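You operate a simulated robot arm through the tools that you are given. There is no shell and no other tool.

You are at the controls of a simulated robot arm. One attempt, no reset.

TASK
Clear the slider board to 0 and switch the shade box off.
Fine: the warmth, float, drip and shade sliders; turn the shade disc back to 10; stand the tube from the box in the white tube rack's free hole.

It is judged by the outcome, as a careful person would: the job done as asked, and still so three seconds after it is handed in. It fails if anything else is knocked over, pushed out of place, dropped, spilled or broken.

THE ROBOT
A 7-joint arm with a two-finger parallel gripper, fixed in place. Base frame: the origin is at the foot of the arm, x ahead of it, y to its left, z up. Readings come in mm, degrees, newtons and seconds.
With the tool pointing down near the work surface it reaches from about 400 to 900 mm from the base axis. Its first joint turns from -143.0 to 143.0 degrees. Payload 3 kg.
Tool frame: the origin (TCP) lies between the finger pads and is the grasp point; the fingertips stand 30 mm ahead of it; z points along the fingers, y is the line along which they close. Largest opening 94 mm; finger width 28, thickness 10; the body of the gripper, 50 by 96 mm, starts 55 mm behind the TCP.
Orientation is that of the tool frame in the base frame, as [roll, pitch, yaw] about the fixed x, y, z axes, in that order (R = Rz(yaw) Ry(pitch) Rx(roll)). With the fingers straight down and closing along the base's y, the tool's x points along the base's -x, its y along +y and its z along -z.

THE INTERFACE
- The arm moves only by the tool jog_arm. Its argument "moves" is a list of rows, each an object of numbers (a shift or turn left out is 0, a gripper value left out holds the last): "grip": the opening, from 0 (shut) to 1 (fully open); "tx", "ty", "tz": the shift along the base's x, y, z in mm; "ax", "ay", "az": the turn, a rotation vector about the base's x, y, z in rad. In form: [{"grip": .., "tx": .., "ty": .., "tz": .., "ax": .., "ay": .., "az": ..}, ...]. A call has 1 to 20 rows; each row shifts and turns the commanded pose from where the row before left it. Each row takes 0.2 s and may step no farther than 50 mm and 8.6 degrees from the row before; otherwise, or with a gripper value out of range, the whole call is refused. Where a pose cannot be reached the arm comes as near as it can. A force on the tool above 40 N (or 10 N above the force at the start of the call, whichever is more), or a blocked arm, ends the call early, and 0.2 s more pass. Each finger travels about 72 mm/s and halts on what it meets, pressing with about 21 N; the grip force reading is that of the motor and also rises with nothing between the fingers. The clock runs only during rows and for 0.2 s after the last one: add rows that do not move to give the fingers time. The reply holds the time, the measured pose of the TCP, the force on the tool along the base axes, the opening and the grip force, in the units named above and with some noise, with the torque about the TCP (base axes, N m) and any sound that the robot's microphone picked up.
- Cameras (640 x 400 px; columns grow to the right, rows downward): "scene" is fixed at [219.2, -650.2, 1697.2]; the picture's right is [0.96, -0.29, 0.00], its down [-0.17, -0.56, -0.81] and it looks along [0.23, 0.77, -0.59] (base axes); focal length 346 px, centre (320, 200). "wrist" rides on the gripper at [76, 14, -102] in the tool frame; the picture's right is [-0.18, 0.98, 0.00], its down [-0.75, -0.14, -0.64] and it looks along [-0.63, -0.12, 0.77] (tool axes); focal length 243 px, centre (320, 200). There is no depth. A picture from a camera that has moved, and an enlarged one, comes with that camera's place and axes in the base frame and with its lens.
- snapshot(camera): a new picture of that camera. The clock stands still meanwhile.
- close_up(camera, box): a new picture of the part [left, top, right, bottom] of that camera's present view, enlarged. The clock stands still meanwhile.
- close_job(): hands the job in; it is judged then, once.

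Places have to be worked out from the pictures, the camera data and where the tool is seen. Open the gripper and draw the arm clear of the work before you hand the job in, unless the task says otherwise.

The tools are called by a JSON object that holds its "name" and its "arguments". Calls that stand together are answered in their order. jog_arm: Moves the arm, as the interface text tells. Its arguments: {"type":"object","properties":{"moves":{"type":"array"}},"required":["moves"]} The other tools are called the same way: snapshot (camera) takes a picture; close_up (camera, box) takes an enlarged picture of a part of a camera's view; close_job () hands the job in.

At the start:

```text
time: 0.0
tool_pos: [532.8, 100.6, 1261.7]
tool_rot: [-180.0, 0.1, -180.0]
wrist_force: [-0.4, -0.4, 0.1]
moment: [-0.01, -0.02, 0.01]
gripper_width: 94.1
finger_force: 0.1
```

scene: 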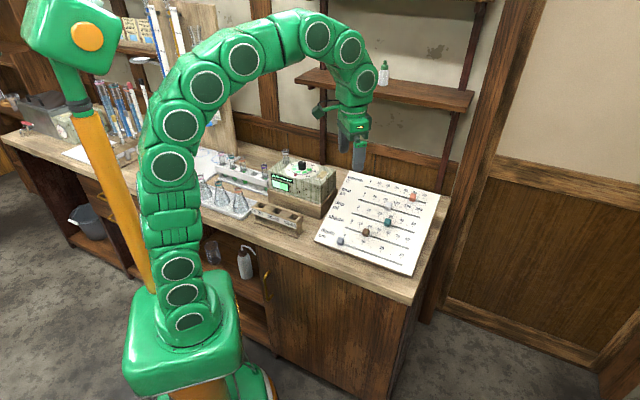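
wrist: 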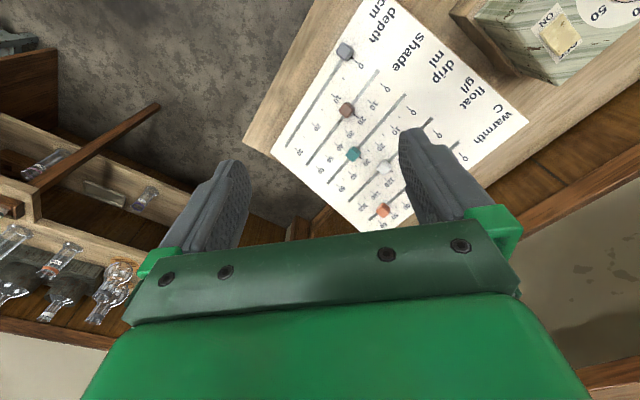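

I'll start by looking closely at the board, the box and the racks before moving anything.

{"name": "close_up", "arguments": {"camera": "scene", "box": [300, 160, 450, 280]}}

{"name": "close_up", "arguments": {"camera": "scene", "box": [190, 130, 350, 240]}}

{"name": "close_up", "arguments": {"camera": "wrist", "box": [260, 0, 640, 240]}}

```text
3.33 times, centred on (375, 220) of scene
camera zoom: at [219.2, -650.2, 1697.2], right [0.96, -0.29, 0.0], down [-0.17, -0.56, -0.81], along [0.23, 0.77, -0.59], focal length 1155 px, centre (137, 133)
```

zoom: 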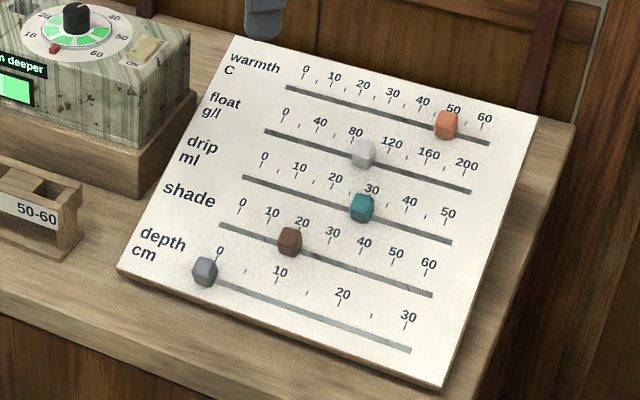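

```text
3.64 times, centred on (270, 185) of scene
camera zoom: at [219.2, -650.2, 1697.2], right [0.96, -0.29, 0.0], down [-0.17, -0.56, -0.81], along [0.23, 0.77, -0.59], focal length 1260 px, centre (502, 254)
```

zoom: 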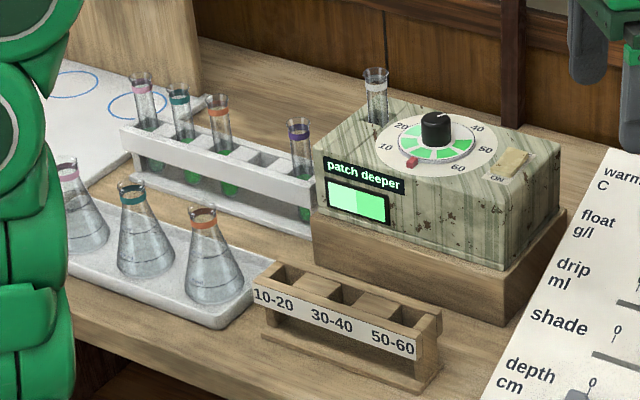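

```text
1.67 times, centred on (450, 120) of wrist
camera zoom: at [456.1, 114.9, 1364.6], right [0.18, 0.98, 0.0], down [0.75, -0.14, 0.64], along [0.63, -0.12, -0.77], focal length 404 px, centre (103, 333)
```

zoom: 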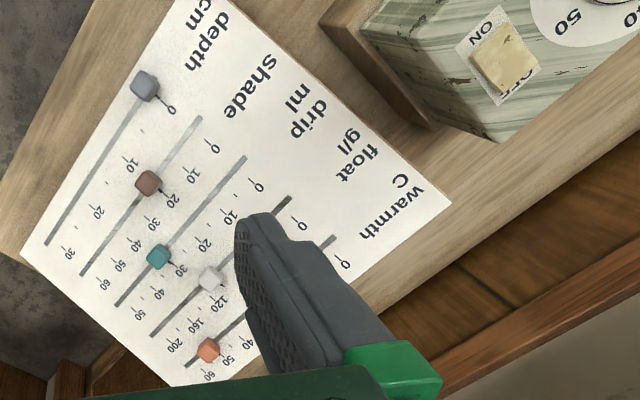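

The board appears tilted like a lectern (its surface rises from about z 897 at the depth row to 995 at the warmth row). Next I look closely at the box, its disc, the switch and the tube rack.

{"name": "close_up", "arguments": {"camera": "scene", "box": [260, 140, 340, 190]}}

{"name": "close_up", "arguments": {"camera": "scene", "box": [215, 140, 295, 200]}}

{"name": "close_up", "arguments": {"camera": "wrist", "box": [440, 0, 640, 120]}}

```text
8.00 times, centred on (300, 165) of scene
camera zoom: at [219.2, -650.2, 1697.2], right [0.96, -0.29, 0.0], down [-0.17, -0.56, -0.81], along [0.23, 0.77, -0.59], focal length 2772 px, centre (480, 480)
```

zoom: 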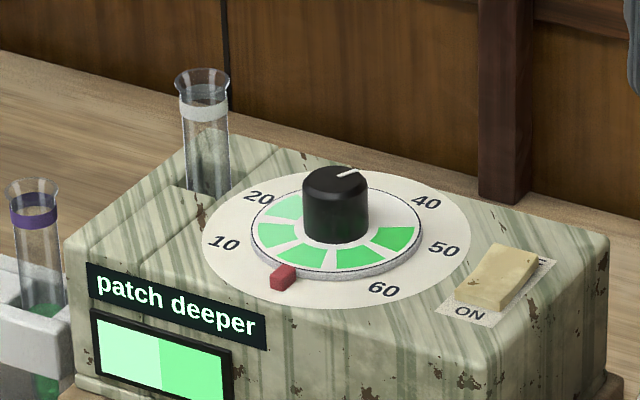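

```text
6.67 times, centred on (255, 170) of scene
camera zoom: at [219.2, -650.2, 1697.2], right [0.96, -0.29, 0.0], down [-0.17, -0.56, -0.81], along [0.23, 0.77, -0.59], focal length 2310 px, centre (753, 400)
```

zoom: 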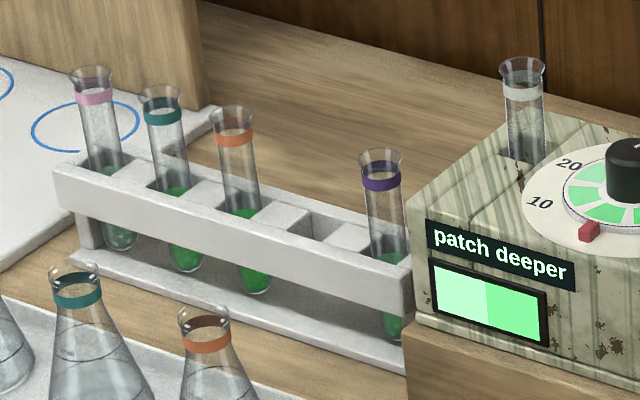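

```text
3.20 times, centred on (540, 60) of wrist
camera zoom: at [456.1, 114.9, 1364.6], right [0.18, 0.98, 0.0], down [0.75, -0.14, 0.64], along [0.63, -0.12, -0.77], focal length 776 px, centre (-384, 648)
```

zoom: 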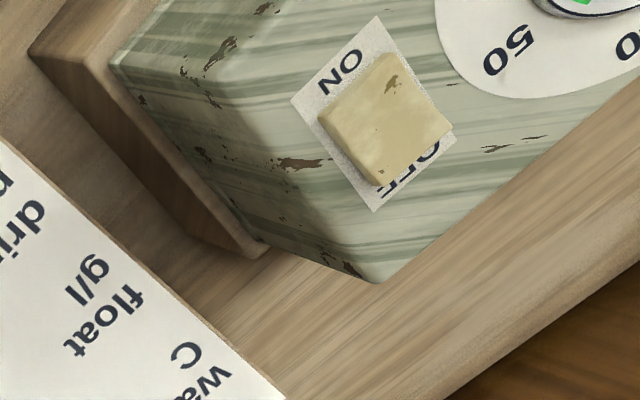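

The knob's white line seems to point near 40, and a red tab sits at the gap in the scale. I move the gripper over the box to see the disc, switch, tube and rack with the wrist camera.

{"name": "jog_arm", "arguments": {"moves": [{"tx": -18, "ty": 40, "tz": 0}, {"tx": -18, "ty": 40, "tz": 0}, {"tx": -18, "ty": 40, "tz": 0}, {"tx": -18, "ty": 40, "tz": 0}, {"tx": -18, "ty": 40, "tz": 0}, {"tx": -18, "ty": 40, "tz": 0}, {"tx": -18, "ty": 40, "tz": 0}, {"tx": -18, "ty": 40, "tz": 0}, {"tx": -18, "ty": 40, "tz": 0}, {}, {}]}}

{"name": "snapshot", "arguments": {"camera": "wrist"}}

{"name": "snapshot", "arguments": {"camera": "scene"}}

```text
time: 2.4
tool_pos: [369.2, 462.3, 1262.1]
tool_rot: [180.0, 0.0, -179.9]
wrist_force: [0.4, -0.8, -0.1]
moment: [-0.02, -0.06, 0.01]
gripper_width: 94.1
finger_force: 0.0
```

```text
taken
camera wrist: at [292.8, 474.8, 1365.5], right [0.18, 0.98, 0.0], down [0.75, -0.14, 0.64], along [0.63, -0.12, -0.77], focal length 243 px, centre (320, 200)
```

wrist: 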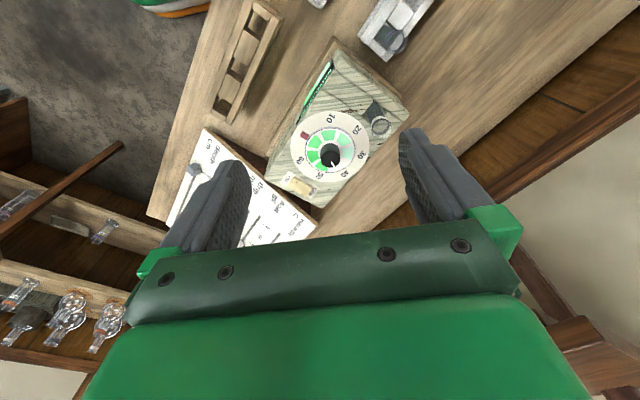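

```text
taken
```

scene: 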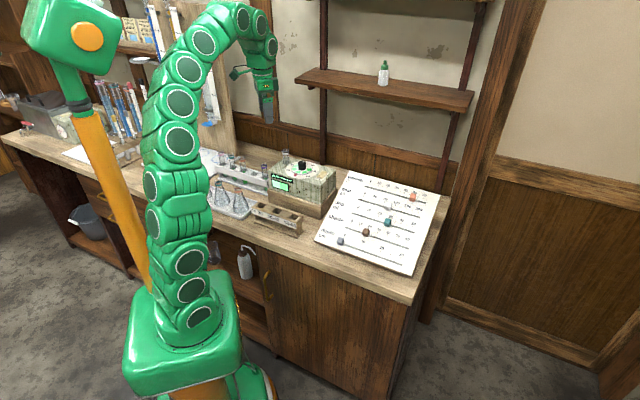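

Good view of the box from above. I zoom in on the disc, the tube and the rack.

{"name": "close_up", "arguments": {"camera": "wrist", "box": [270, 80, 420, 210]}}

{"name": "close_up", "arguments": {"camera": "wrist", "box": [340, 0, 480, 90]}}

```text
3.08 times, centred on (345, 145) of wrist
camera zoom: at [292.8, 474.8, 1365.5], right [0.18, 0.98, 0.0], down [0.75, -0.14, 0.64], along [0.63, -0.12, -0.77], focal length 746 px, centre (243, 369)
```

zoom: 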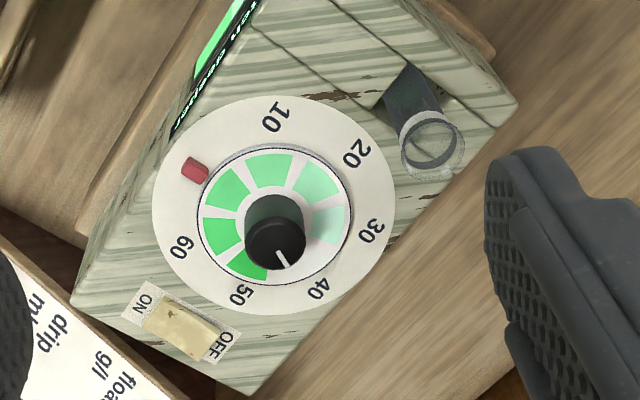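

```text
4.44 times, centred on (410, 45) of wrist
camera zoom: at [292.8, 474.8, 1365.5], right [0.18, 0.98, 0.0], down [0.75, -0.14, 0.64], along [0.63, -0.12, -0.77], focal length 1078 px, centre (-80, 889)
```

zoom: 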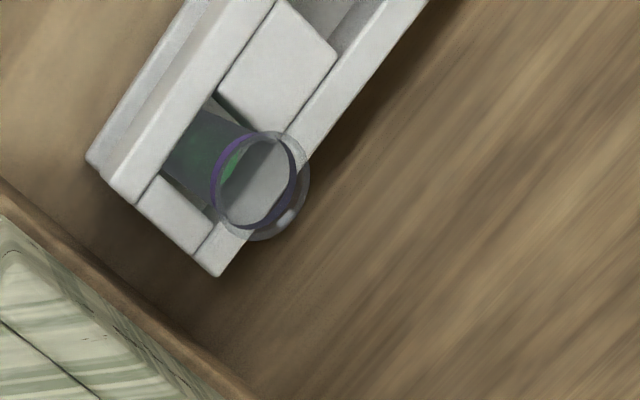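

The plate with numbers is fixed; the knob's white line points at 40, and the disc must go counterclockwise (seen from above) back to 10. I put the knob at about (482, 456), top z ≈ 1043; I move above it with the hand turned -30° and check alignment.

{"name": "jog_arm", "arguments": {"moves": [{"tx": 28.4, "ty": -1.6, "tz": -38, "az": -0.131, "grip": 0.6}, {"tx": 28.4, "ty": -1.6, "tz": -38, "az": -0.131}, {"tx": 28.4, "ty": -1.6, "tz": -38, "az": -0.131}, {"tx": 28.4, "ty": -1.6, "tz": -38, "az": -0.131}, {}, {}]}}

{"name": "snapshot", "arguments": {"camera": "wrist"}}

{"name": "close_up", "arguments": {"camera": "scene", "box": [240, 100, 360, 190]}}

```text
time: 3.8
tool_pos: [482.7, 455.0, 1111.6]
tool_rot: [-180.0, 0.1, 149.9]
wrist_force: [0.5, 0.0, -0.1]
moment: [0.02, 0.02, -0.02]
gripper_width: 56.2
finger_force: 0.1
```

```text
taken
camera wrist: at [423.3, 505.8, 1212.8], right [0.65, 0.76, 0.0], down [0.58, -0.5, 0.64], along [0.49, -0.42, -0.77], focal length 243 px, centre (320, 200)
```

wrist: 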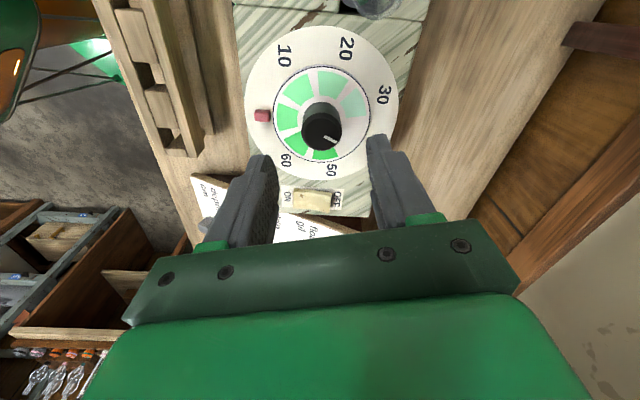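

```text
4.44 times, centred on (300, 145) of scene
camera zoom: at [219.2, -650.2, 1697.2], right [0.96, -0.29, 0.0], down [-0.17, -0.56, -0.81], along [0.23, 0.77, -0.59], focal length 1540 px, centre (409, 444)
```

zoom: 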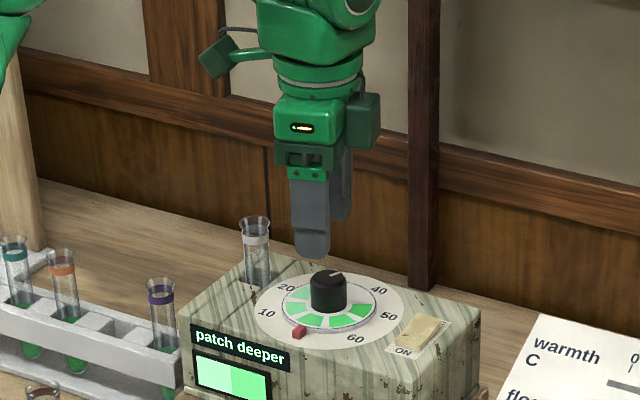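

The knob is close to being under the TCP. I zoom in to fine-align.

{"name": "close_up", "arguments": {"camera": "wrist", "box": [240, 20, 400, 190]}}

{"name": "close_up", "arguments": {"camera": "scene", "box": [280, 130, 340, 180]}}

```text
2.35 times, centred on (320, 105) of wrist
camera zoom: at [423.3, 505.8, 1212.8], right [0.65, 0.76, 0.0], down [0.58, -0.5, 0.64], along [0.49, -0.42, -0.77], focal length 571 px, centre (320, 424)
```

zoom: 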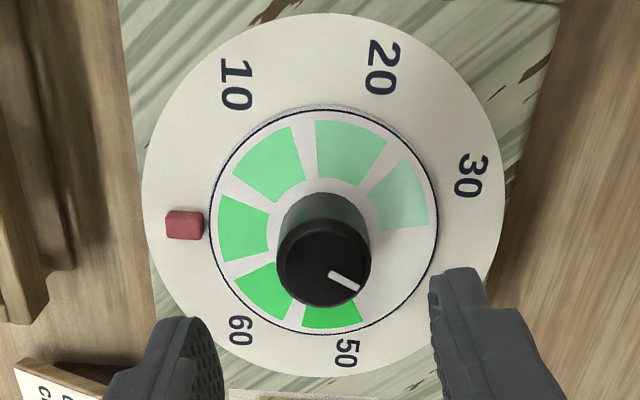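

```text
8.00 times, centred on (310, 155) of scene
camera zoom: at [219.2, -650.2, 1697.2], right [0.96, -0.29, 0.0], down [-0.17, -0.56, -0.81], along [0.23, 0.77, -0.59], focal length 2772 px, centre (400, 560)
```

zoom: 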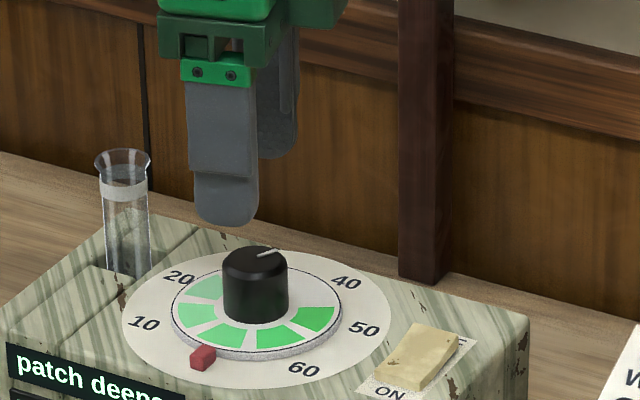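

The readings agree: knob top about 70 mm below the TCP (z ≈ 1041), disc surface about 1018, offset only ~1 mm. I descend so the fingertips end about 4 mm above the disc, then close on the knob.

{"name": "jog_arm", "arguments": {"moves": [{"tx": 0.5, "ty": 1.0, "tz": -25}, {"tz": -20}, {"tz": -14}, {}, {"grip": 0.2}, {}, {}, {}]}}

{"name": "snapshot", "arguments": {"camera": "wrist"}}

{"name": "close_up", "arguments": {"camera": "scene", "box": [280, 130, 340, 180]}}

```text
time: 5.6
tool_pos: [483.1, 457.8, 1051.9]
tool_rot: [180.0, 0.0, 150.0]
wrist_force: [-1.1, 1.5, -0.2]
moment: [0.08, 0.04, -0.01]
gripper_width: 29.9
finger_force: 45.1
```

```text
taken
camera wrist: at [424.5, 506.1, 1153.9], right [0.65, 0.76, 0.0], down [0.58, -0.5, 0.64], along [0.49, -0.42, -0.77], focal length 243 px, centre (320, 200)
```

wrist: 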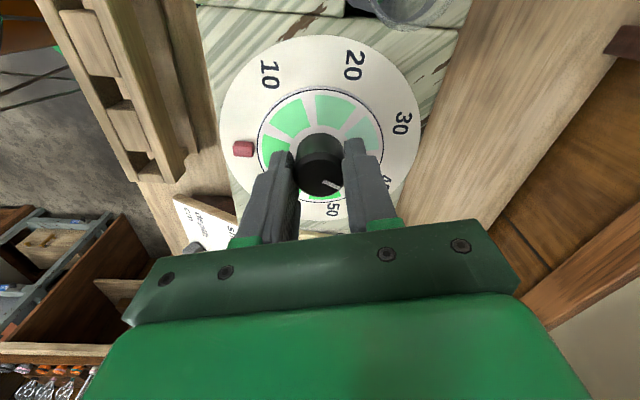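

```text
8.00 times, centred on (310, 155) of scene
camera zoom: at [219.2, -650.2, 1697.2], right [0.96, -0.29, 0.0], down [-0.17, -0.56, -0.81], along [0.23, 0.77, -0.59], focal length 2772 px, centre (400, 560)
```

zoom: 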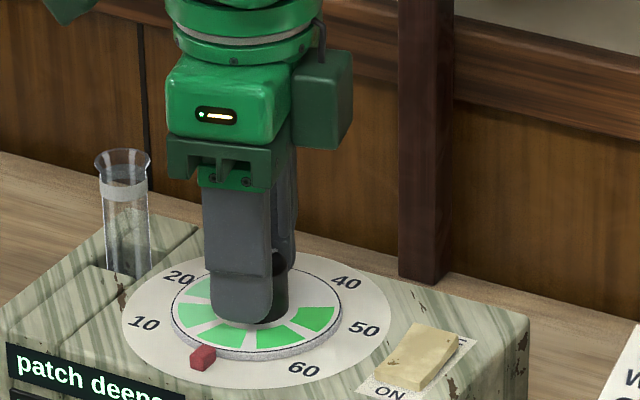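

Gripped at 29.9 mm. My angle analysis gives 50° between numbers, so 40→10 is +150° about base z. I turn half of it first and check.

{"name": "jog_arm", "arguments": {"moves": [{"az": 0.131}, {"az": 0.131}, {"az": 0.131}, {"az": 0.131}, {"az": 0.131}, {"az": 0.131}, {"az": 0.131}, {"az": 0.131}, {"az": 0.131}, {"az": 0.131}, {}]}}

{"name": "close_up", "arguments": {"camera": "wrist", "box": [200, 20, 440, 220]}}

{"name": "close_up", "arguments": {"camera": "scene", "box": [260, 100, 360, 180]}}

```text
time: 8.0
tool_pos: [486.6, 456.2, 1051.0]
tool_rot: [-180.0, 0.0, -135.0]
wrist_force: [-15.8, -2.9, -7.2]
moment: [0.59, -0.26, 0.07]
gripper_width: 30.1
finger_force: 44.6
```

```text
2.00 times, centred on (320, 120) of wrist
camera zoom: at [420.5, 411.7, 1153.8], right [-0.57, 0.82, 0.0], down [0.63, 0.43, 0.64], along [0.53, 0.36, -0.77], focal length 485 px, centre (320, 360)
```

zoom: 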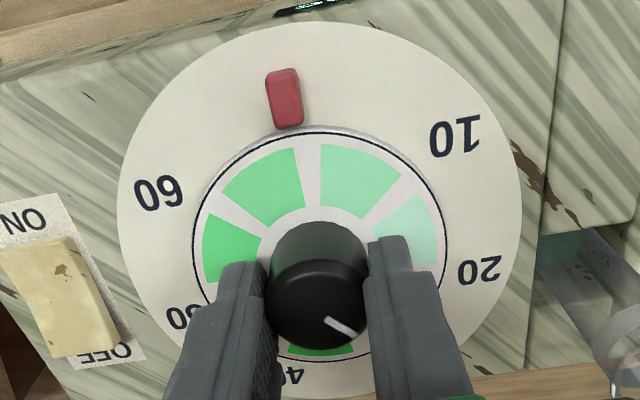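

```text
5.00 times, centred on (310, 140) of scene
camera zoom: at [219.2, -650.2, 1697.2], right [0.96, -0.29, 0.0], down [-0.17, -0.56, -0.81], along [0.23, 0.77, -0.59], focal length 1733 px, centre (370, 500)
```

zoom: 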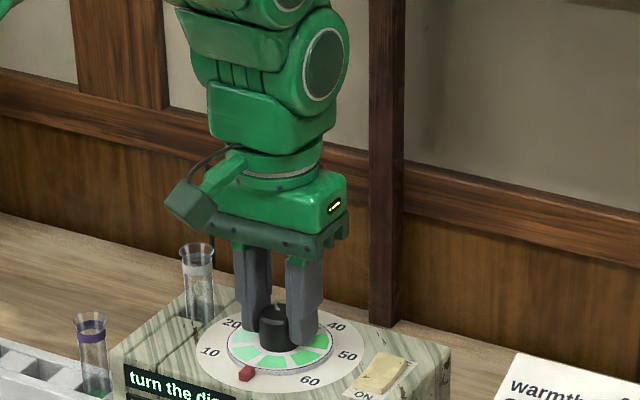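

The disc followed (now near 25; the display reads "turn the disc"). There is about 16 N of side load from a small centring offset, so I open, recheck the centring, and regrip before finishing.

{"name": "jog_arm", "arguments": {"moves": [{"grip": 0.5}, {}, {}]}}

{"name": "close_up", "arguments": {"camera": "wrist", "box": [200, 20, 440, 220]}}

```text
time: 8.8
tool_pos: [484.8, 457.2, 1050.6]
tool_rot: [180.0, 0.0, -135.0]
wrist_force: [0.3, -0.8, -0.2]
moment: [0.01, -0.01, -0.02]
gripper_width: 46.9
finger_force: 0.0
```

```text
2.00 times, centred on (320, 120) of wrist
camera zoom: at [420.6, 411.6, 1153.9], right [-0.57, 0.82, 0.0], down [0.63, 0.43, 0.64], along [0.53, 0.36, -0.77], focal length 485 px, centre (320, 360)
```

zoom: 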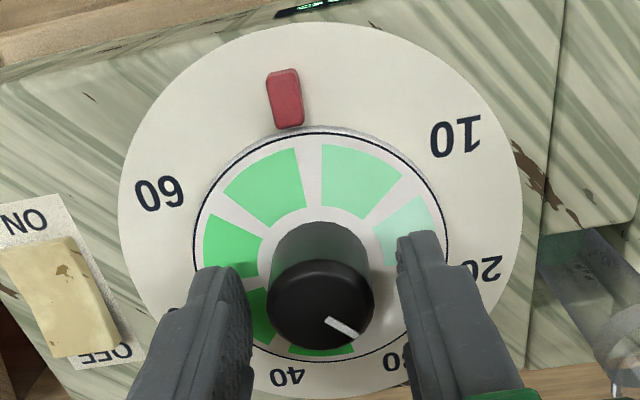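

The knob appears ~3 mm toward tool +x, so I shift (-1.7, -1.7) mm, regrip, and turn the remaining ~75°.

{"name": "jog_arm", "arguments": {"moves": [{"tx": -1.7, "ty": -1.7}, {"grip": 0.2}, {}, {}, {}, {"az": 0.131}, {"az": 0.131}, {"az": 0.131}, {"az": 0.131}, {"az": 0.131}, {"az": 0.131}, {"az": 0.131}, {"az": 0.131}, {"az": 0.131}, {"az": 0.131}, {}]}}

{"name": "close_up", "arguments": {"camera": "wrist", "box": [200, 20, 440, 220]}}

{"name": "close_up", "arguments": {"camera": "scene", "box": [260, 100, 360, 180]}}

```text
time: 11.8
tool_pos: [484.5, 454.5, 1051.0]
tool_rot: [-179.8, 0.0, -70.7]
wrist_force: [7.5, 4.2, -6.5]
moment: [0.23, -0.35, -0.04]
gripper_width: 30.2
finger_force: 45.1
stopped in row 14: the force on the tool passed its limit at 42 N (the readings are from after the stop); the commanded pose is now the measured one
```

```text
2.00 times, centred on (320, 120) of wrist
camera zoom: at [495.8, 376.6, 1153.7], right [-0.99, -0.15, 0.0], down [-0.12, 0.76, 0.64], along [-0.09, 0.64, -0.77], focal length 485 px, centre (320, 360)
```

zoom: 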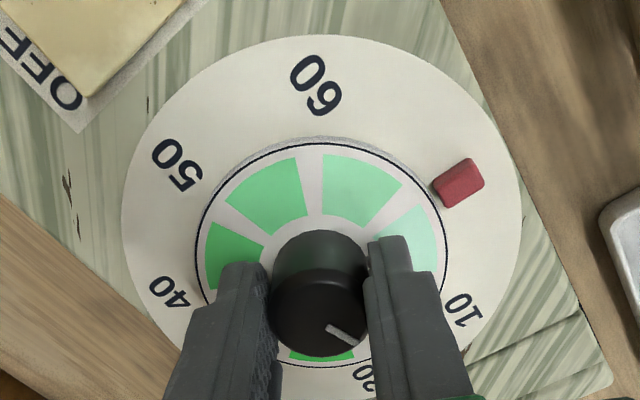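

```text
5.00 times, centred on (310, 140) of scene
camera zoom: at [219.2, -650.2, 1697.2], right [0.96, -0.29, 0.0], down [-0.17, -0.56, -0.81], along [0.23, 0.77, -0.59], focal length 1733 px, centre (370, 500)
```

zoom: 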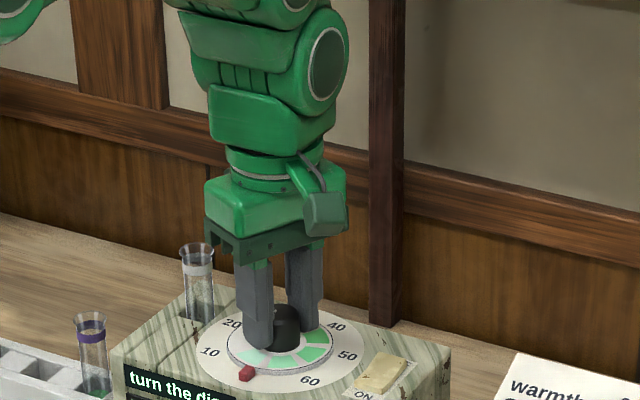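

The turn stopped at about 139° total (disc near 12), from side load. I open the fingers to relieve it and measure where the line points.

{"name": "jog_arm", "arguments": {"moves": [{"grip": 0.55}, {}, {}]}}

{"name": "close_up", "arguments": {"camera": "wrist", "box": [200, 20, 440, 220]}}

```text
time: 12.6
tool_pos: [485.2, 454.3, 1051.6]
tool_rot: [-179.8, 0.0, -70.7]
wrist_force: [0.7, 0.0, -0.2]
moment: [0.0, 0.0, 0.01]
gripper_width: 51.6
finger_force: 0.1
```

```text
2.00 times, centred on (320, 120) of wrist
camera zoom: at [495.5, 376.5, 1154.0], right [-0.99, -0.15, 0.0], down [-0.12, 0.76, 0.64], along [-0.1, 0.64, -0.77], focal length 485 px, centre (320, 360)
```

zoom: 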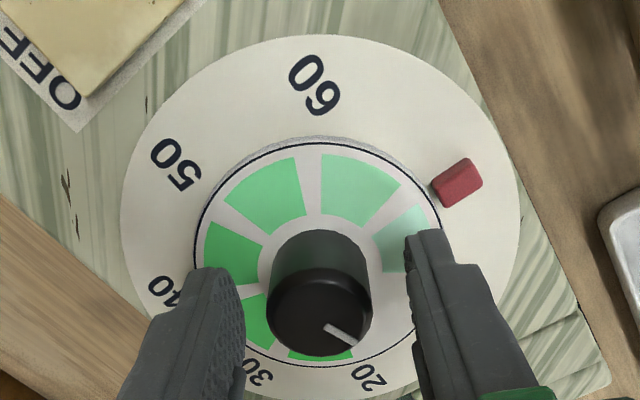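

Now I raise 55 mm, turn the hand back by about 60°, and take a clean view of the dial to measure the remaining turn.

{"name": "jog_arm", "arguments": {"moves": [{"tz": 30}, {"tz": 30, "az": -0.14}, {"az": -0.14}, {"az": -0.14}, {"az": -0.14}, {"az": -0.14}, {"az": -0.14}, {"az": -0.14}, {}]}}

{"name": "close_up", "arguments": {"camera": "wrist", "box": [220, 20, 420, 190]}}

{"name": "close_up", "arguments": {"camera": "scene", "box": [270, 140, 340, 190]}}

```text
time: 14.6
tool_pos: [485.1, 454.6, 1111.6]
tool_rot: [-179.9, 0.0, -126.9]
wrist_force: [0.0, 0.7, -0.1]
moment: [-0.01, -0.02, -0.02]
gripper_width: 51.6
finger_force: 0.1
```

```text
2.35 times, centred on (320, 105) of wrist
camera zoom: at [426.5, 401.3, 1214.0], right [-0.68, 0.74, 0.0], down [0.56, 0.52, 0.64], along [0.48, 0.43, -0.77], focal length 571 px, centre (320, 424)
```

zoom: 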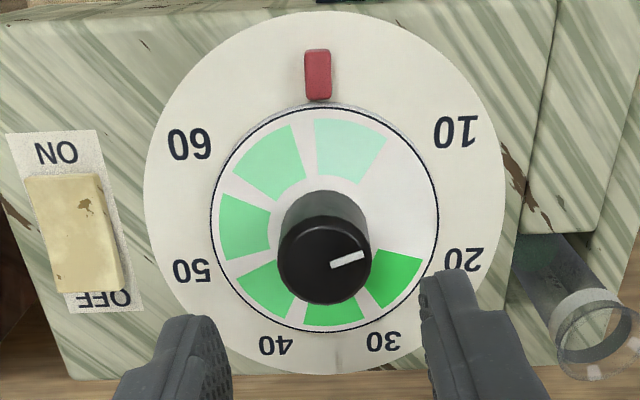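

```text
8.00 times, centred on (305, 165) of scene
camera zoom: at [219.2, -650.2, 1697.2], right [0.96, -0.29, 0.0], down [-0.17, -0.56, -0.81], along [0.23, 0.77, -0.59], focal length 2772 px, centre (440, 480)
```

zoom: 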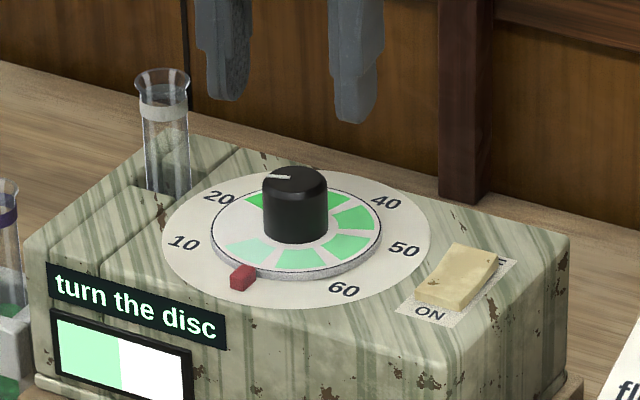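

The white line is now about 12–15° short of 10, measured by line and by the pale segment against the red tab. I centre on the knob, regrip and turn about 13° more.

{"name": "jog_arm", "arguments": {"moves": [{"tx": -1.3, "ty": 0.2, "tz": -30}, {"tz": -30}, {}, {"grip": 0.2}, {}, {}, {}, {"az": 0.076}, {"az": 0.076}, {"az": 0.076}, {}]}}

{"name": "jog_arm", "arguments": {"moves": [{"grip": 0.55}, {}, {}, {"tz": 30}, {"tz": 30}, {}]}}

{"name": "close_up", "arguments": {"camera": "wrist", "box": [220, 20, 420, 190]}}

{"name": "close_up", "arguments": {"camera": "scene", "box": [270, 140, 340, 190]}}

```text
time: 17.0
tool_pos: [483.3, 455.2, 1051.7]
tool_rot: [-179.8, -0.1, -113.7]
wrist_force: [5.5, 6.4, -18.1]
moment: [0.76, -0.19, -0.02]
gripper_width: 30.4
finger_force: 45.0
```

```text
time: 18.4
tool_pos: [483.8, 455.0, 1111.2]
tool_rot: [-179.8, -0.1, -113.7]
wrist_force: [-0.3, 1.1, 0.4]
moment: [0.02, -0.01, 0.01]
gripper_width: 51.5
finger_force: 0.1
```

```text
2.35 times, centred on (320, 105) of wrist
camera zoom: at [438.6, 389.8, 1214.1], right [-0.83, 0.56, 0.0], down [0.43, 0.63, 0.64], along [0.36, 0.53, -0.77], focal length 571 px, centre (320, 424)
```

zoom: 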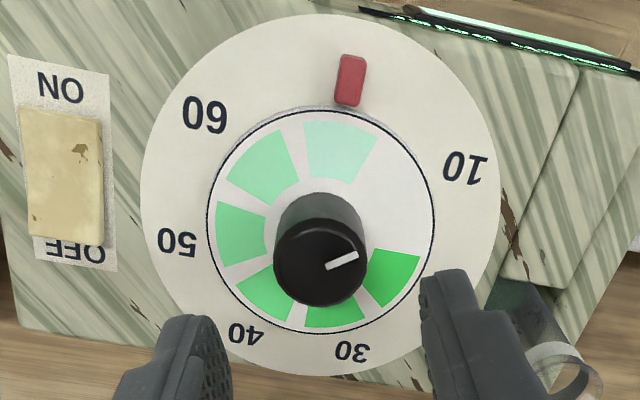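

```text
8.00 times, centred on (305, 165) of scene
camera zoom: at [219.2, -650.2, 1697.2], right [0.96, -0.29, 0.0], down [-0.17, -0.56, -0.81], along [0.23, 0.77, -0.59], focal length 2772 px, centre (440, 480)
```

zoom: 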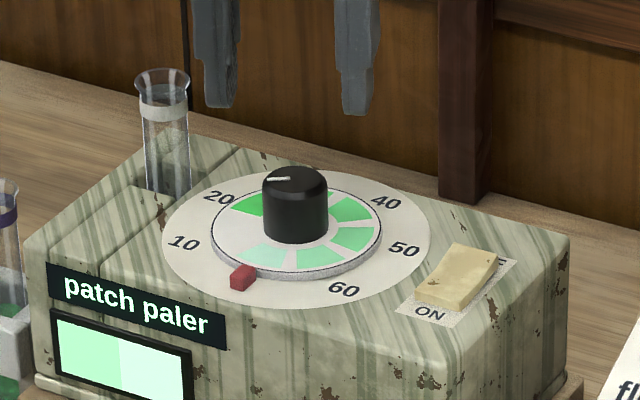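

The pale segment now lines up with the red tab and the white line points at 10, so the disc is set. Next is the tube: I raise, turn the hand so its closing line is square to the rack row, and view tube and rack.

{"name": "jog_arm", "arguments": {"moves": [{"tz": 45}, {"tz": 45, "az": 0.131}, {"az": 0.131}, {"az": 0.131}, {"az": 0.131}, {"az": 0.131}, {"az": 0.131}, {"az": 0.131}, {"az": 0.131}, {"az": 0.131}, {"grip": 0.7}, {}]}}

{"name": "snapshot", "arguments": {"camera": "wrist"}}

```text
time: 21.0
tool_pos: [481.4, 454.3, 1200.7]
tool_rot: [-179.9, -0.1, -46.1]
wrist_force: [0.1, -0.1, -0.1]
moment: [-0.02, -0.05, 0.03]
gripper_width: 65.8
finger_force: 0.0
```

```text
taken
camera wrist: at [524.9, 388.6, 1304.0], right [-0.84, -0.55, 0.0], down [-0.42, 0.64, 0.64], along [-0.35, 0.54, -0.77], focal length 243 px, centre (320, 200)
```

wrist: 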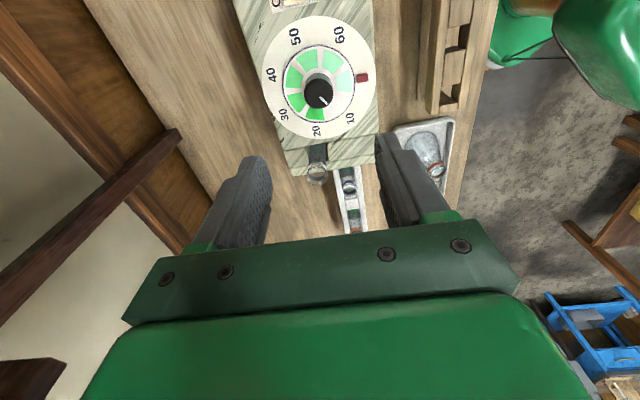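

Zooming on the tube and the visible part of the rack from here.

{"name": "close_up", "arguments": {"camera": "wrist", "box": [260, 110, 400, 240]}}

```text
3.08 times, centred on (330, 175) of wrist
camera zoom: at [524.9, 388.6, 1304.0], right [-0.84, -0.55, 0.0], down [-0.42, 0.64, 0.64], along [-0.35, 0.54, -0.77], focal length 746 px, centre (289, 277)
```

zoom: 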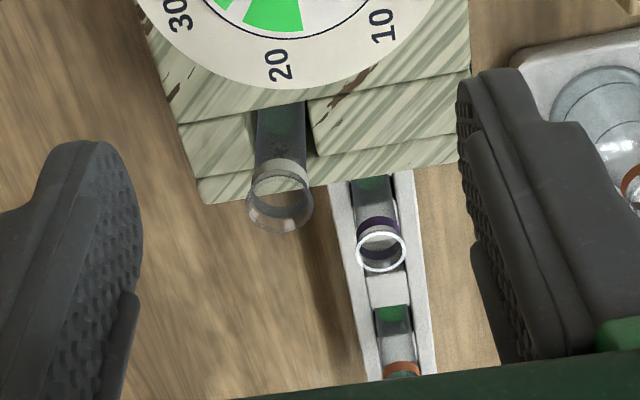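

The purple tube's rim is at about (353, 563, 995), and the box tube's rim at about (436, 531, 1060). I move above the rack's free hole region to look straight down at it.

{"name": "jog_arm", "arguments": {"moves": [{"tx": -33, "ty": 30, "tz": 0}, {"tx": -33, "ty": 30, "tz": 0}, {"tx": -33, "ty": 30, "tz": 0}, {"tx": -33, "ty": 30, "tz": 0}, {"tx": -20, "ty": 18, "tz": 0}, {}, {}]}}

{"name": "snapshot", "arguments": {"camera": "wrist"}}

{"name": "close_up", "arguments": {"camera": "scene", "box": [200, 60, 320, 210]}}

```text
time: 22.6
tool_pos: [331.3, 591.9, 1201.4]
tool_rot: [-179.8, 0.0, -46.2]
wrist_force: [0.2, 0.5, 0.8]
moment: [0.03, -0.01, 0.0]
gripper_width: 65.9
finger_force: 0.1
```

```text
taken
camera wrist: at [373.1, 526.3, 1304.0], right [-0.84, -0.55, 0.0], down [-0.42, 0.64, 0.64], along [-0.35, 0.54, -0.77], focal length 243 px, centre (320, 200)
```

wrist: 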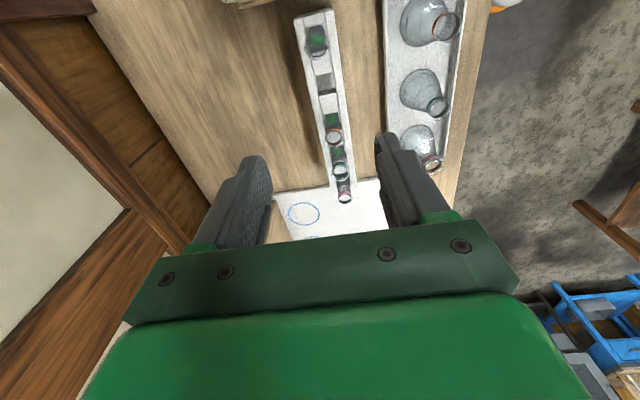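

```text
2.67 times, centred on (260, 135) of scene
camera zoom: at [219.2, -650.2, 1697.2], right [0.96, -0.29, 0.0], down [-0.17, -0.56, -0.81], along [0.23, 0.77, -0.59], focal length 924 px, centre (480, 373)
```

zoom: 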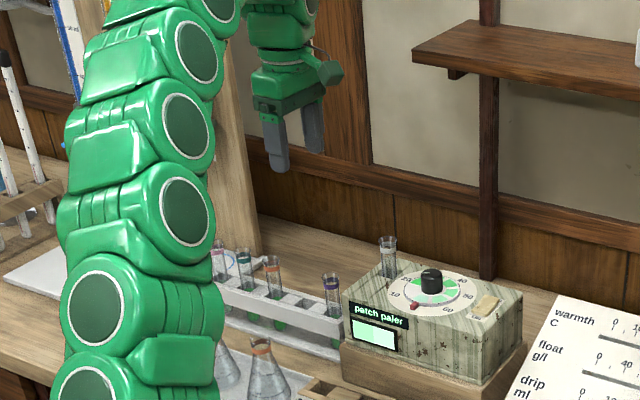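

{"name": "close_up", "arguments": {"camera": "wrist", "box": [260, 0, 400, 130]}}

{"name": "close_up", "arguments": {"camera": "wrist", "box": [270, 90, 410, 220]}}

```text
3.08 times, centred on (330, 65) of wrist
camera zoom: at [373.1, 526.3, 1304.0], right [-0.84, -0.55, 0.0], down [-0.42, 0.64, 0.64], along [-0.35, 0.54, -0.77], focal length 746 px, centre (289, 615)
```

zoom: 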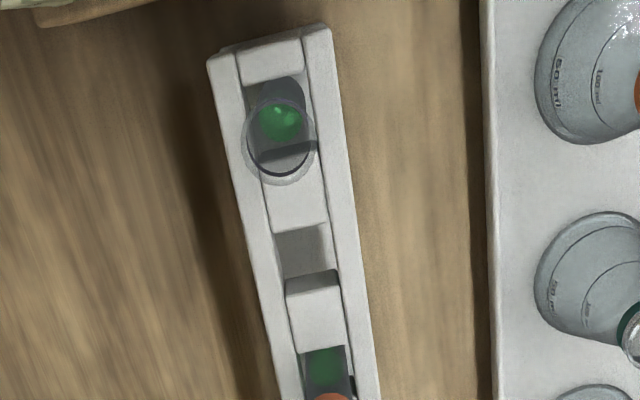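

```text
3.08 times, centred on (340, 155) of wrist
camera zoom: at [373.1, 526.3, 1304.0], right [-0.84, -0.55, 0.0], down [-0.42, 0.64, 0.64], along [-0.35, 0.54, -0.77], focal length 746 px, centre (258, 338)
```

zoom: 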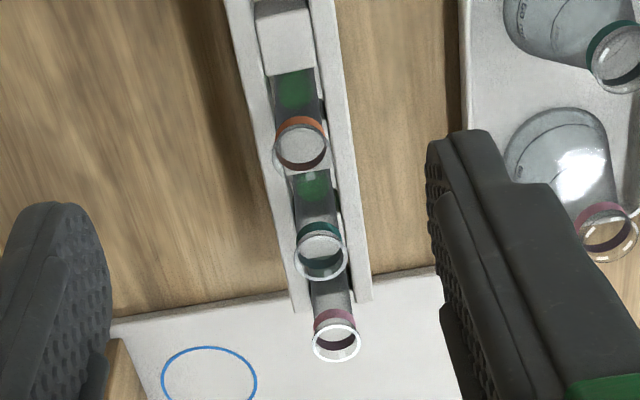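

I zoom the scene camera onto the rack to fix the height and position of the free hole.

{"name": "close_up", "arguments": {"camera": "scene", "box": [232, 150, 292, 195]}}

{"name": "close_up", "arguments": {"camera": "wrist", "box": [290, 0, 360, 50]}}

{"name": "close_up", "arguments": {"camera": "wrist", "box": [290, 50, 370, 110]}}

```text
8.89 times, centred on (262, 172) of scene
camera zoom: at [219.2, -650.2, 1697.2], right [0.96, -0.29, 0.0], down [-0.17, -0.56, -0.81], along [0.23, 0.77, -0.59], focal length 3080 px, centre (836, 444)
```

zoom: 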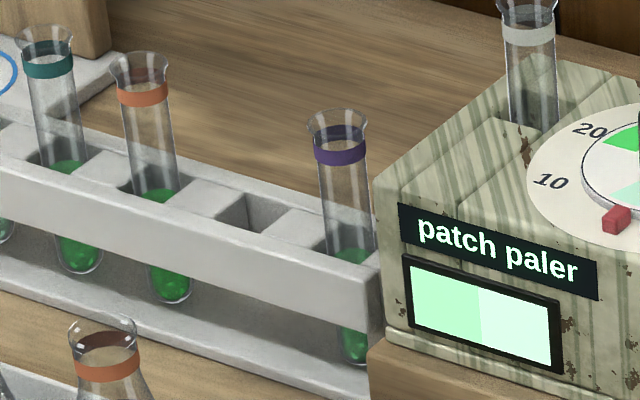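

```text
8.00 times, centred on (325, 25) of wrist
camera zoom: at [373.1, 526.3, 1304.0], right [-0.84, -0.55, 0.0], down [-0.42, 0.64, 0.64], along [-0.35, 0.54, -0.77], focal length 1941 px, centre (280, 1600)
```

zoom: 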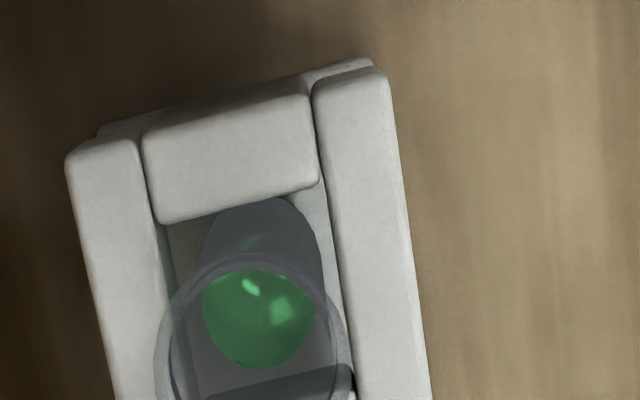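

```text
6.67 times, centred on (330, 80) of wrist
camera zoom: at [373.1, 526.3, 1304.0], right [-0.84, -0.55, 0.0], down [-0.42, 0.64, 0.64], along [-0.35, 0.54, -0.77], focal length 1618 px, centre (253, 1000)
```

zoom: 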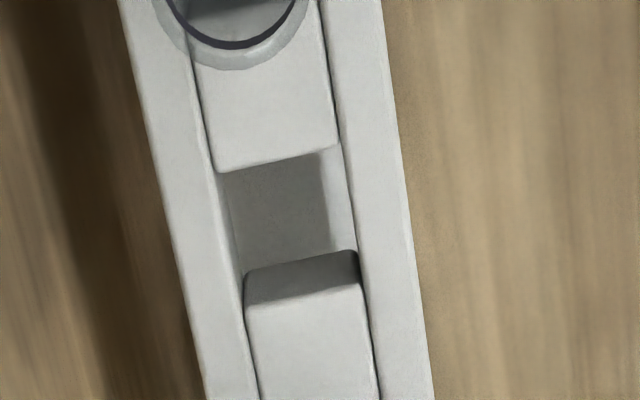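

The free hole centre is around (315, 600) with rack top z ≈ 935–945. Now I move above the box tube (about (437, 529)) for a close view before gripping.

{"name": "jog_arm", "arguments": {"moves": [{"tx": 26.5, "ty": -15.75}, {"tx": 26.5, "ty": -15.75}, {"tx": 26.5, "ty": -15.75, "tz": -20}, {"tx": 26.5, "ty": -15.75, "tz": -30}, {"tz": -18}, {}]}}

{"name": "snapshot", "arguments": {"camera": "wrist"}}

{"name": "close_up", "arguments": {"camera": "scene", "box": [250, 110, 330, 180]}}

```text
time: 24.0
tool_pos: [437.0, 528.7, 1134.5]
tool_rot: [-179.8, 0.0, -46.2]
wrist_force: [-0.2, 0.0, -0.5]
moment: [0.02, -0.02, 0.01]
gripper_width: 65.8
finger_force: 0.0
```

```text
taken
camera wrist: at [479.4, 462.8, 1235.8], right [-0.84, -0.55, 0.0], down [-0.42, 0.64, 0.64], along [-0.35, 0.54, -0.77], focal length 243 px, centre (320, 200)
```

wrist: 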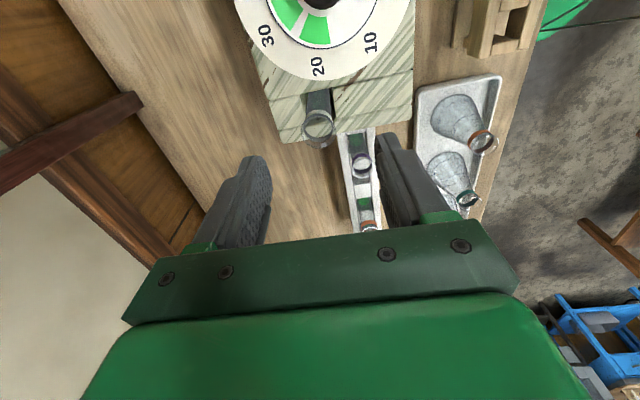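

```text
5.71 times, centred on (290, 145) of scene
camera zoom: at [219.2, -650.2, 1697.2], right [0.96, -0.29, 0.0], down [-0.17, -0.56, -0.81], along [0.23, 0.77, -0.59], focal length 1980 px, centre (491, 514)
```

zoom: 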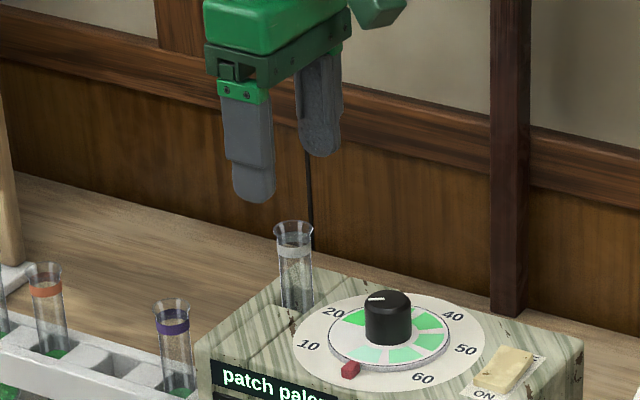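

The tube looks several mm toward tool +x from the TCP line. I zoom in for the rim size to get its depth.

{"name": "close_up", "arguments": {"camera": "wrist", "box": [280, 80, 360, 150]}}

{"name": "close_up", "arguments": {"camera": "scene", "box": [265, 125, 315, 170]}}

```text
5.71 times, centred on (320, 115) of wrist
camera zoom: at [479.4, 462.8, 1235.8], right [-0.84, -0.55, 0.0], down [-0.42, 0.64, 0.64], along [-0.35, 0.54, -0.77], focal length 1386 px, centre (320, 686)
```

zoom: 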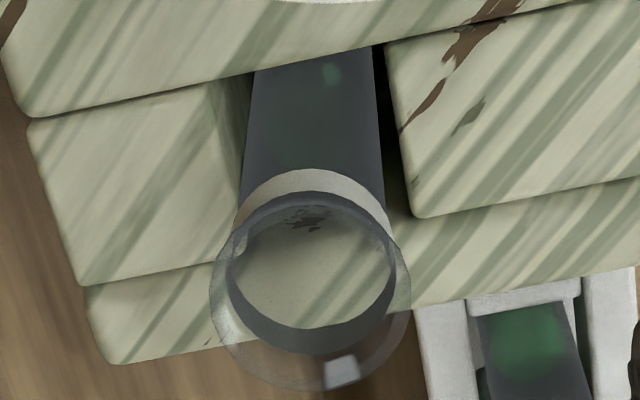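

```text
8.89 times, centred on (290, 148) of scene
camera zoom: at [219.2, -650.2, 1697.2], right [0.96, -0.29, 0.0], down [-0.17, -0.56, -0.81], along [0.23, 0.77, -0.59], focal length 3080 px, centre (587, 667)
```

zoom: 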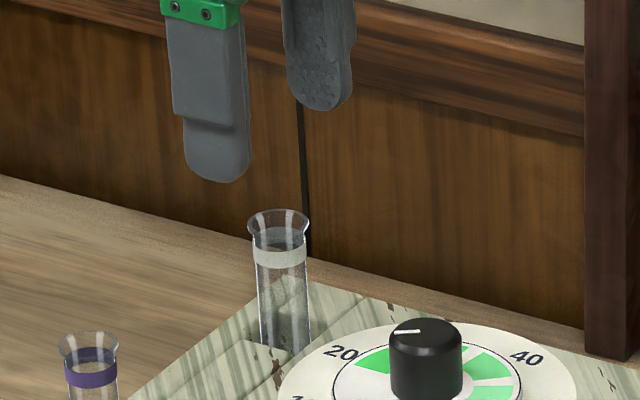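

The rim (≈27 mm wide) comes out at z ≈ 1062, within 2 mm of the TCP line. I shift slightly and lower to TCP z ≈ 1048 with the fingers open, then check before closing.

{"name": "jog_arm", "arguments": {"moves": [{"tx": 0.6, "ty": 1.2, "tz": -22}, {"tz": -22}, {"tz": -22}, {"tz": -20}, {}]}}

{"name": "snapshot", "arguments": {"camera": "wrist"}}

{"name": "close_up", "arguments": {"camera": "scene", "box": [260, 125, 320, 175]}}

```text
time: 25.2
tool_pos: [437.8, 530.4, 1047.4]
tool_rot: [-179.9, 0.1, -46.1]
wrist_force: [0.1, -0.9, 0.5]
moment: [-0.02, 0.0, 0.01]
gripper_width: 65.7
finger_force: 0.1
```

```text
taken
camera wrist: at [479.1, 464.5, 1150.1], right [-0.84, -0.55, 0.0], down [-0.42, 0.64, 0.64], along [-0.35, 0.54, -0.77], focal length 243 px, centre (320, 200)
```

wrist: 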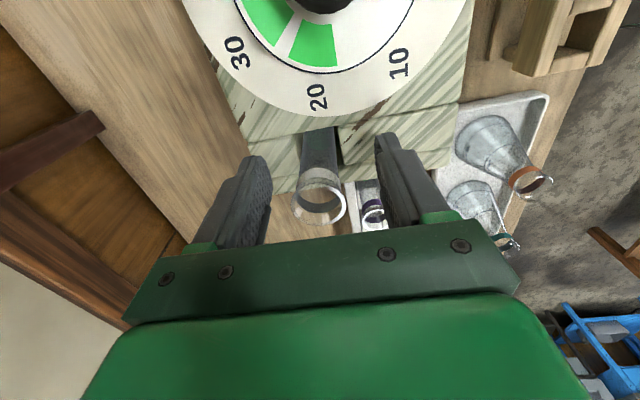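

```text
8.00 times, centred on (290, 150) of scene
camera zoom: at [219.2, -650.2, 1697.2], right [0.96, -0.29, 0.0], down [-0.17, -0.56, -0.81], along [0.23, 0.77, -0.59], focal length 2772 px, centre (560, 600)
```

zoom: 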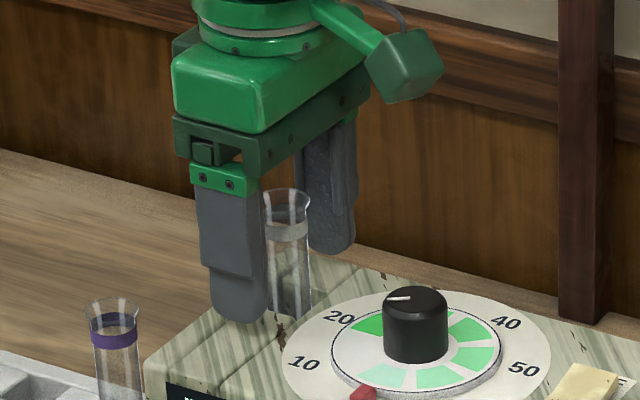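

The tube is centred between the fingers with no contact force. I close gently in stages.

{"name": "jog_arm", "arguments": {"moves": [{"grip": 0.32}, {}, {"grip": 0.24}, {}, {}]}}

{"name": "close_up", "arguments": {"camera": "scene", "box": [260, 125, 320, 175]}}

{"name": "close_up", "arguments": {"camera": "wrist", "box": [240, 100, 400, 240]}}

```text
time: 26.4
tool_pos: [437.1, 530.5, 1047.6]
tool_rot: [-179.8, 0.0, -46.2]
wrist_force: [0.5, -0.8, 0.0]
moment: [0.01, 0.0, 0.0]
gripper_width: 22.7
finger_force: 0.2
```

```text
8.00 times, centred on (290, 150) of scene
camera zoom: at [219.2, -650.2, 1697.2], right [0.96, -0.29, 0.0], down [-0.17, -0.56, -0.81], along [0.23, 0.77, -0.59], focal length 2772 px, centre (560, 600)
```

zoom: 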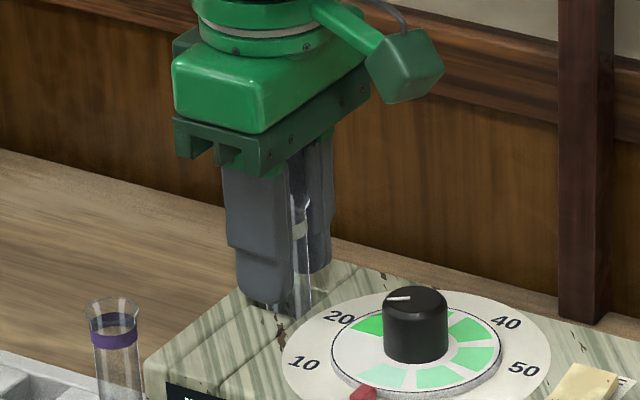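

```text
2.86 times, centred on (320, 170) of wrist
camera zoom: at [479.2, 464.4, 1150.0], right [-0.84, -0.55, 0.0], down [-0.42, 0.64, 0.64], along [-0.35, 0.54, -0.77], focal length 693 px, centre (320, 286)
```

zoom: 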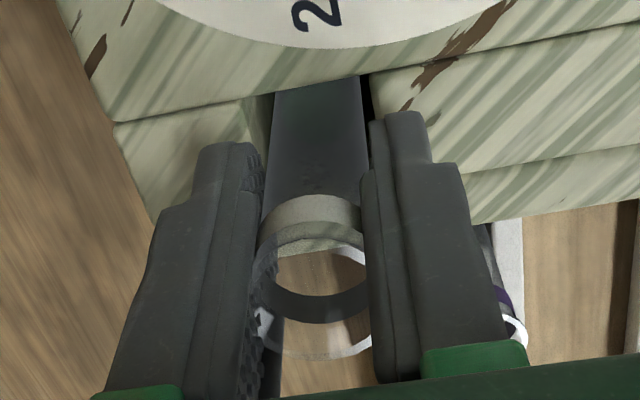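

No contact yet at 22.7 mm, so the body is narrower. I close further until it grips.

{"name": "jog_arm", "arguments": {"moves": [{"grip": 0.2}, {}, {"grip": 0.16}, {}, {}]}}

{"name": "close_up", "arguments": {"camera": "wrist", "box": [240, 100, 400, 240]}}

```text
time: 27.6
tool_pos: [437.8, 530.5, 1047.9]
tool_rot: [-179.8, 0.0, -46.2]
wrist_force: [-0.2, 0.8, 0.1]
moment: [0.03, 0.01, 0.02]
gripper_width: 20.3
finger_force: 21.3
```

```text
2.86 times, centred on (320, 170) of wrist
camera zoom: at [479.2, 464.4, 1150.0], right [-0.84, -0.55, 0.0], down [-0.42, 0.64, 0.64], along [-0.35, 0.54, -0.77], focal length 693 px, centre (320, 286)
```

zoom: 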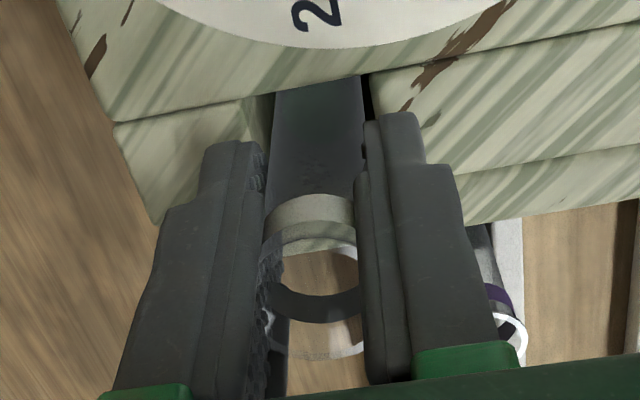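

Gripped at 20.3 mm with 21 N. I lift straight up a bit and check that the tube comes along cleanly.

{"name": "jog_arm", "arguments": {"moves": [{"tz": 10}, {"tz": 15}, {"tz": 20}, {}]}}

{"name": "close_up", "arguments": {"camera": "scene", "box": [260, 115, 320, 175]}}

{"name": "snapshot", "arguments": {"camera": "wrist"}}

```text
time: 28.6
tool_pos: [437.5, 529.2, 1092.6]
tool_rot: [-179.8, -0.1, -46.3]
wrist_force: [0.2, 0.4, 0.3]
moment: [0.03, -0.05, 0.02]
gripper_width: 20.5
finger_force: 21.2
```

```text
6.67 times, centred on (290, 145) of scene
camera zoom: at [219.2, -650.2, 1697.2], right [0.96, -0.29, 0.0], down [-0.17, -0.56, -0.81], along [0.23, 0.77, -0.59], focal length 2310 px, centre (520, 567)
```

zoom: 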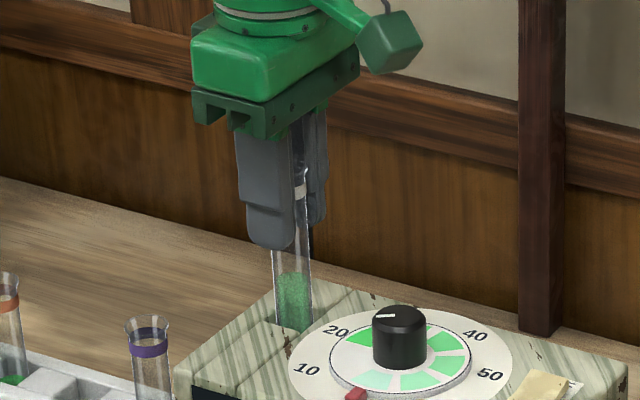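

```text
taken
camera wrist: at [479.7, 464.1, 1195.0], right [-0.84, -0.55, 0.0], down [-0.42, 0.64, 0.64], along [-0.35, 0.54, -0.77], focal length 243 px, centre (320, 200)
```

wrist: 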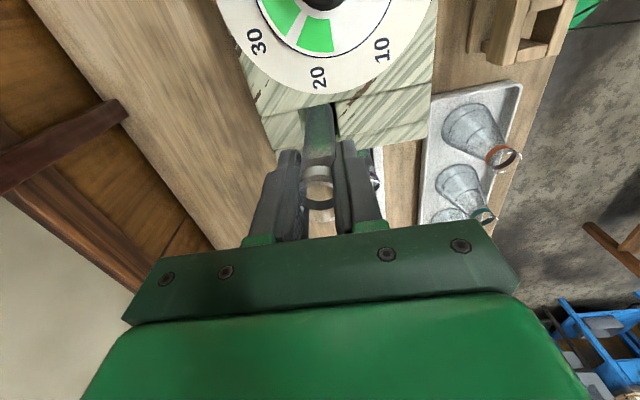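

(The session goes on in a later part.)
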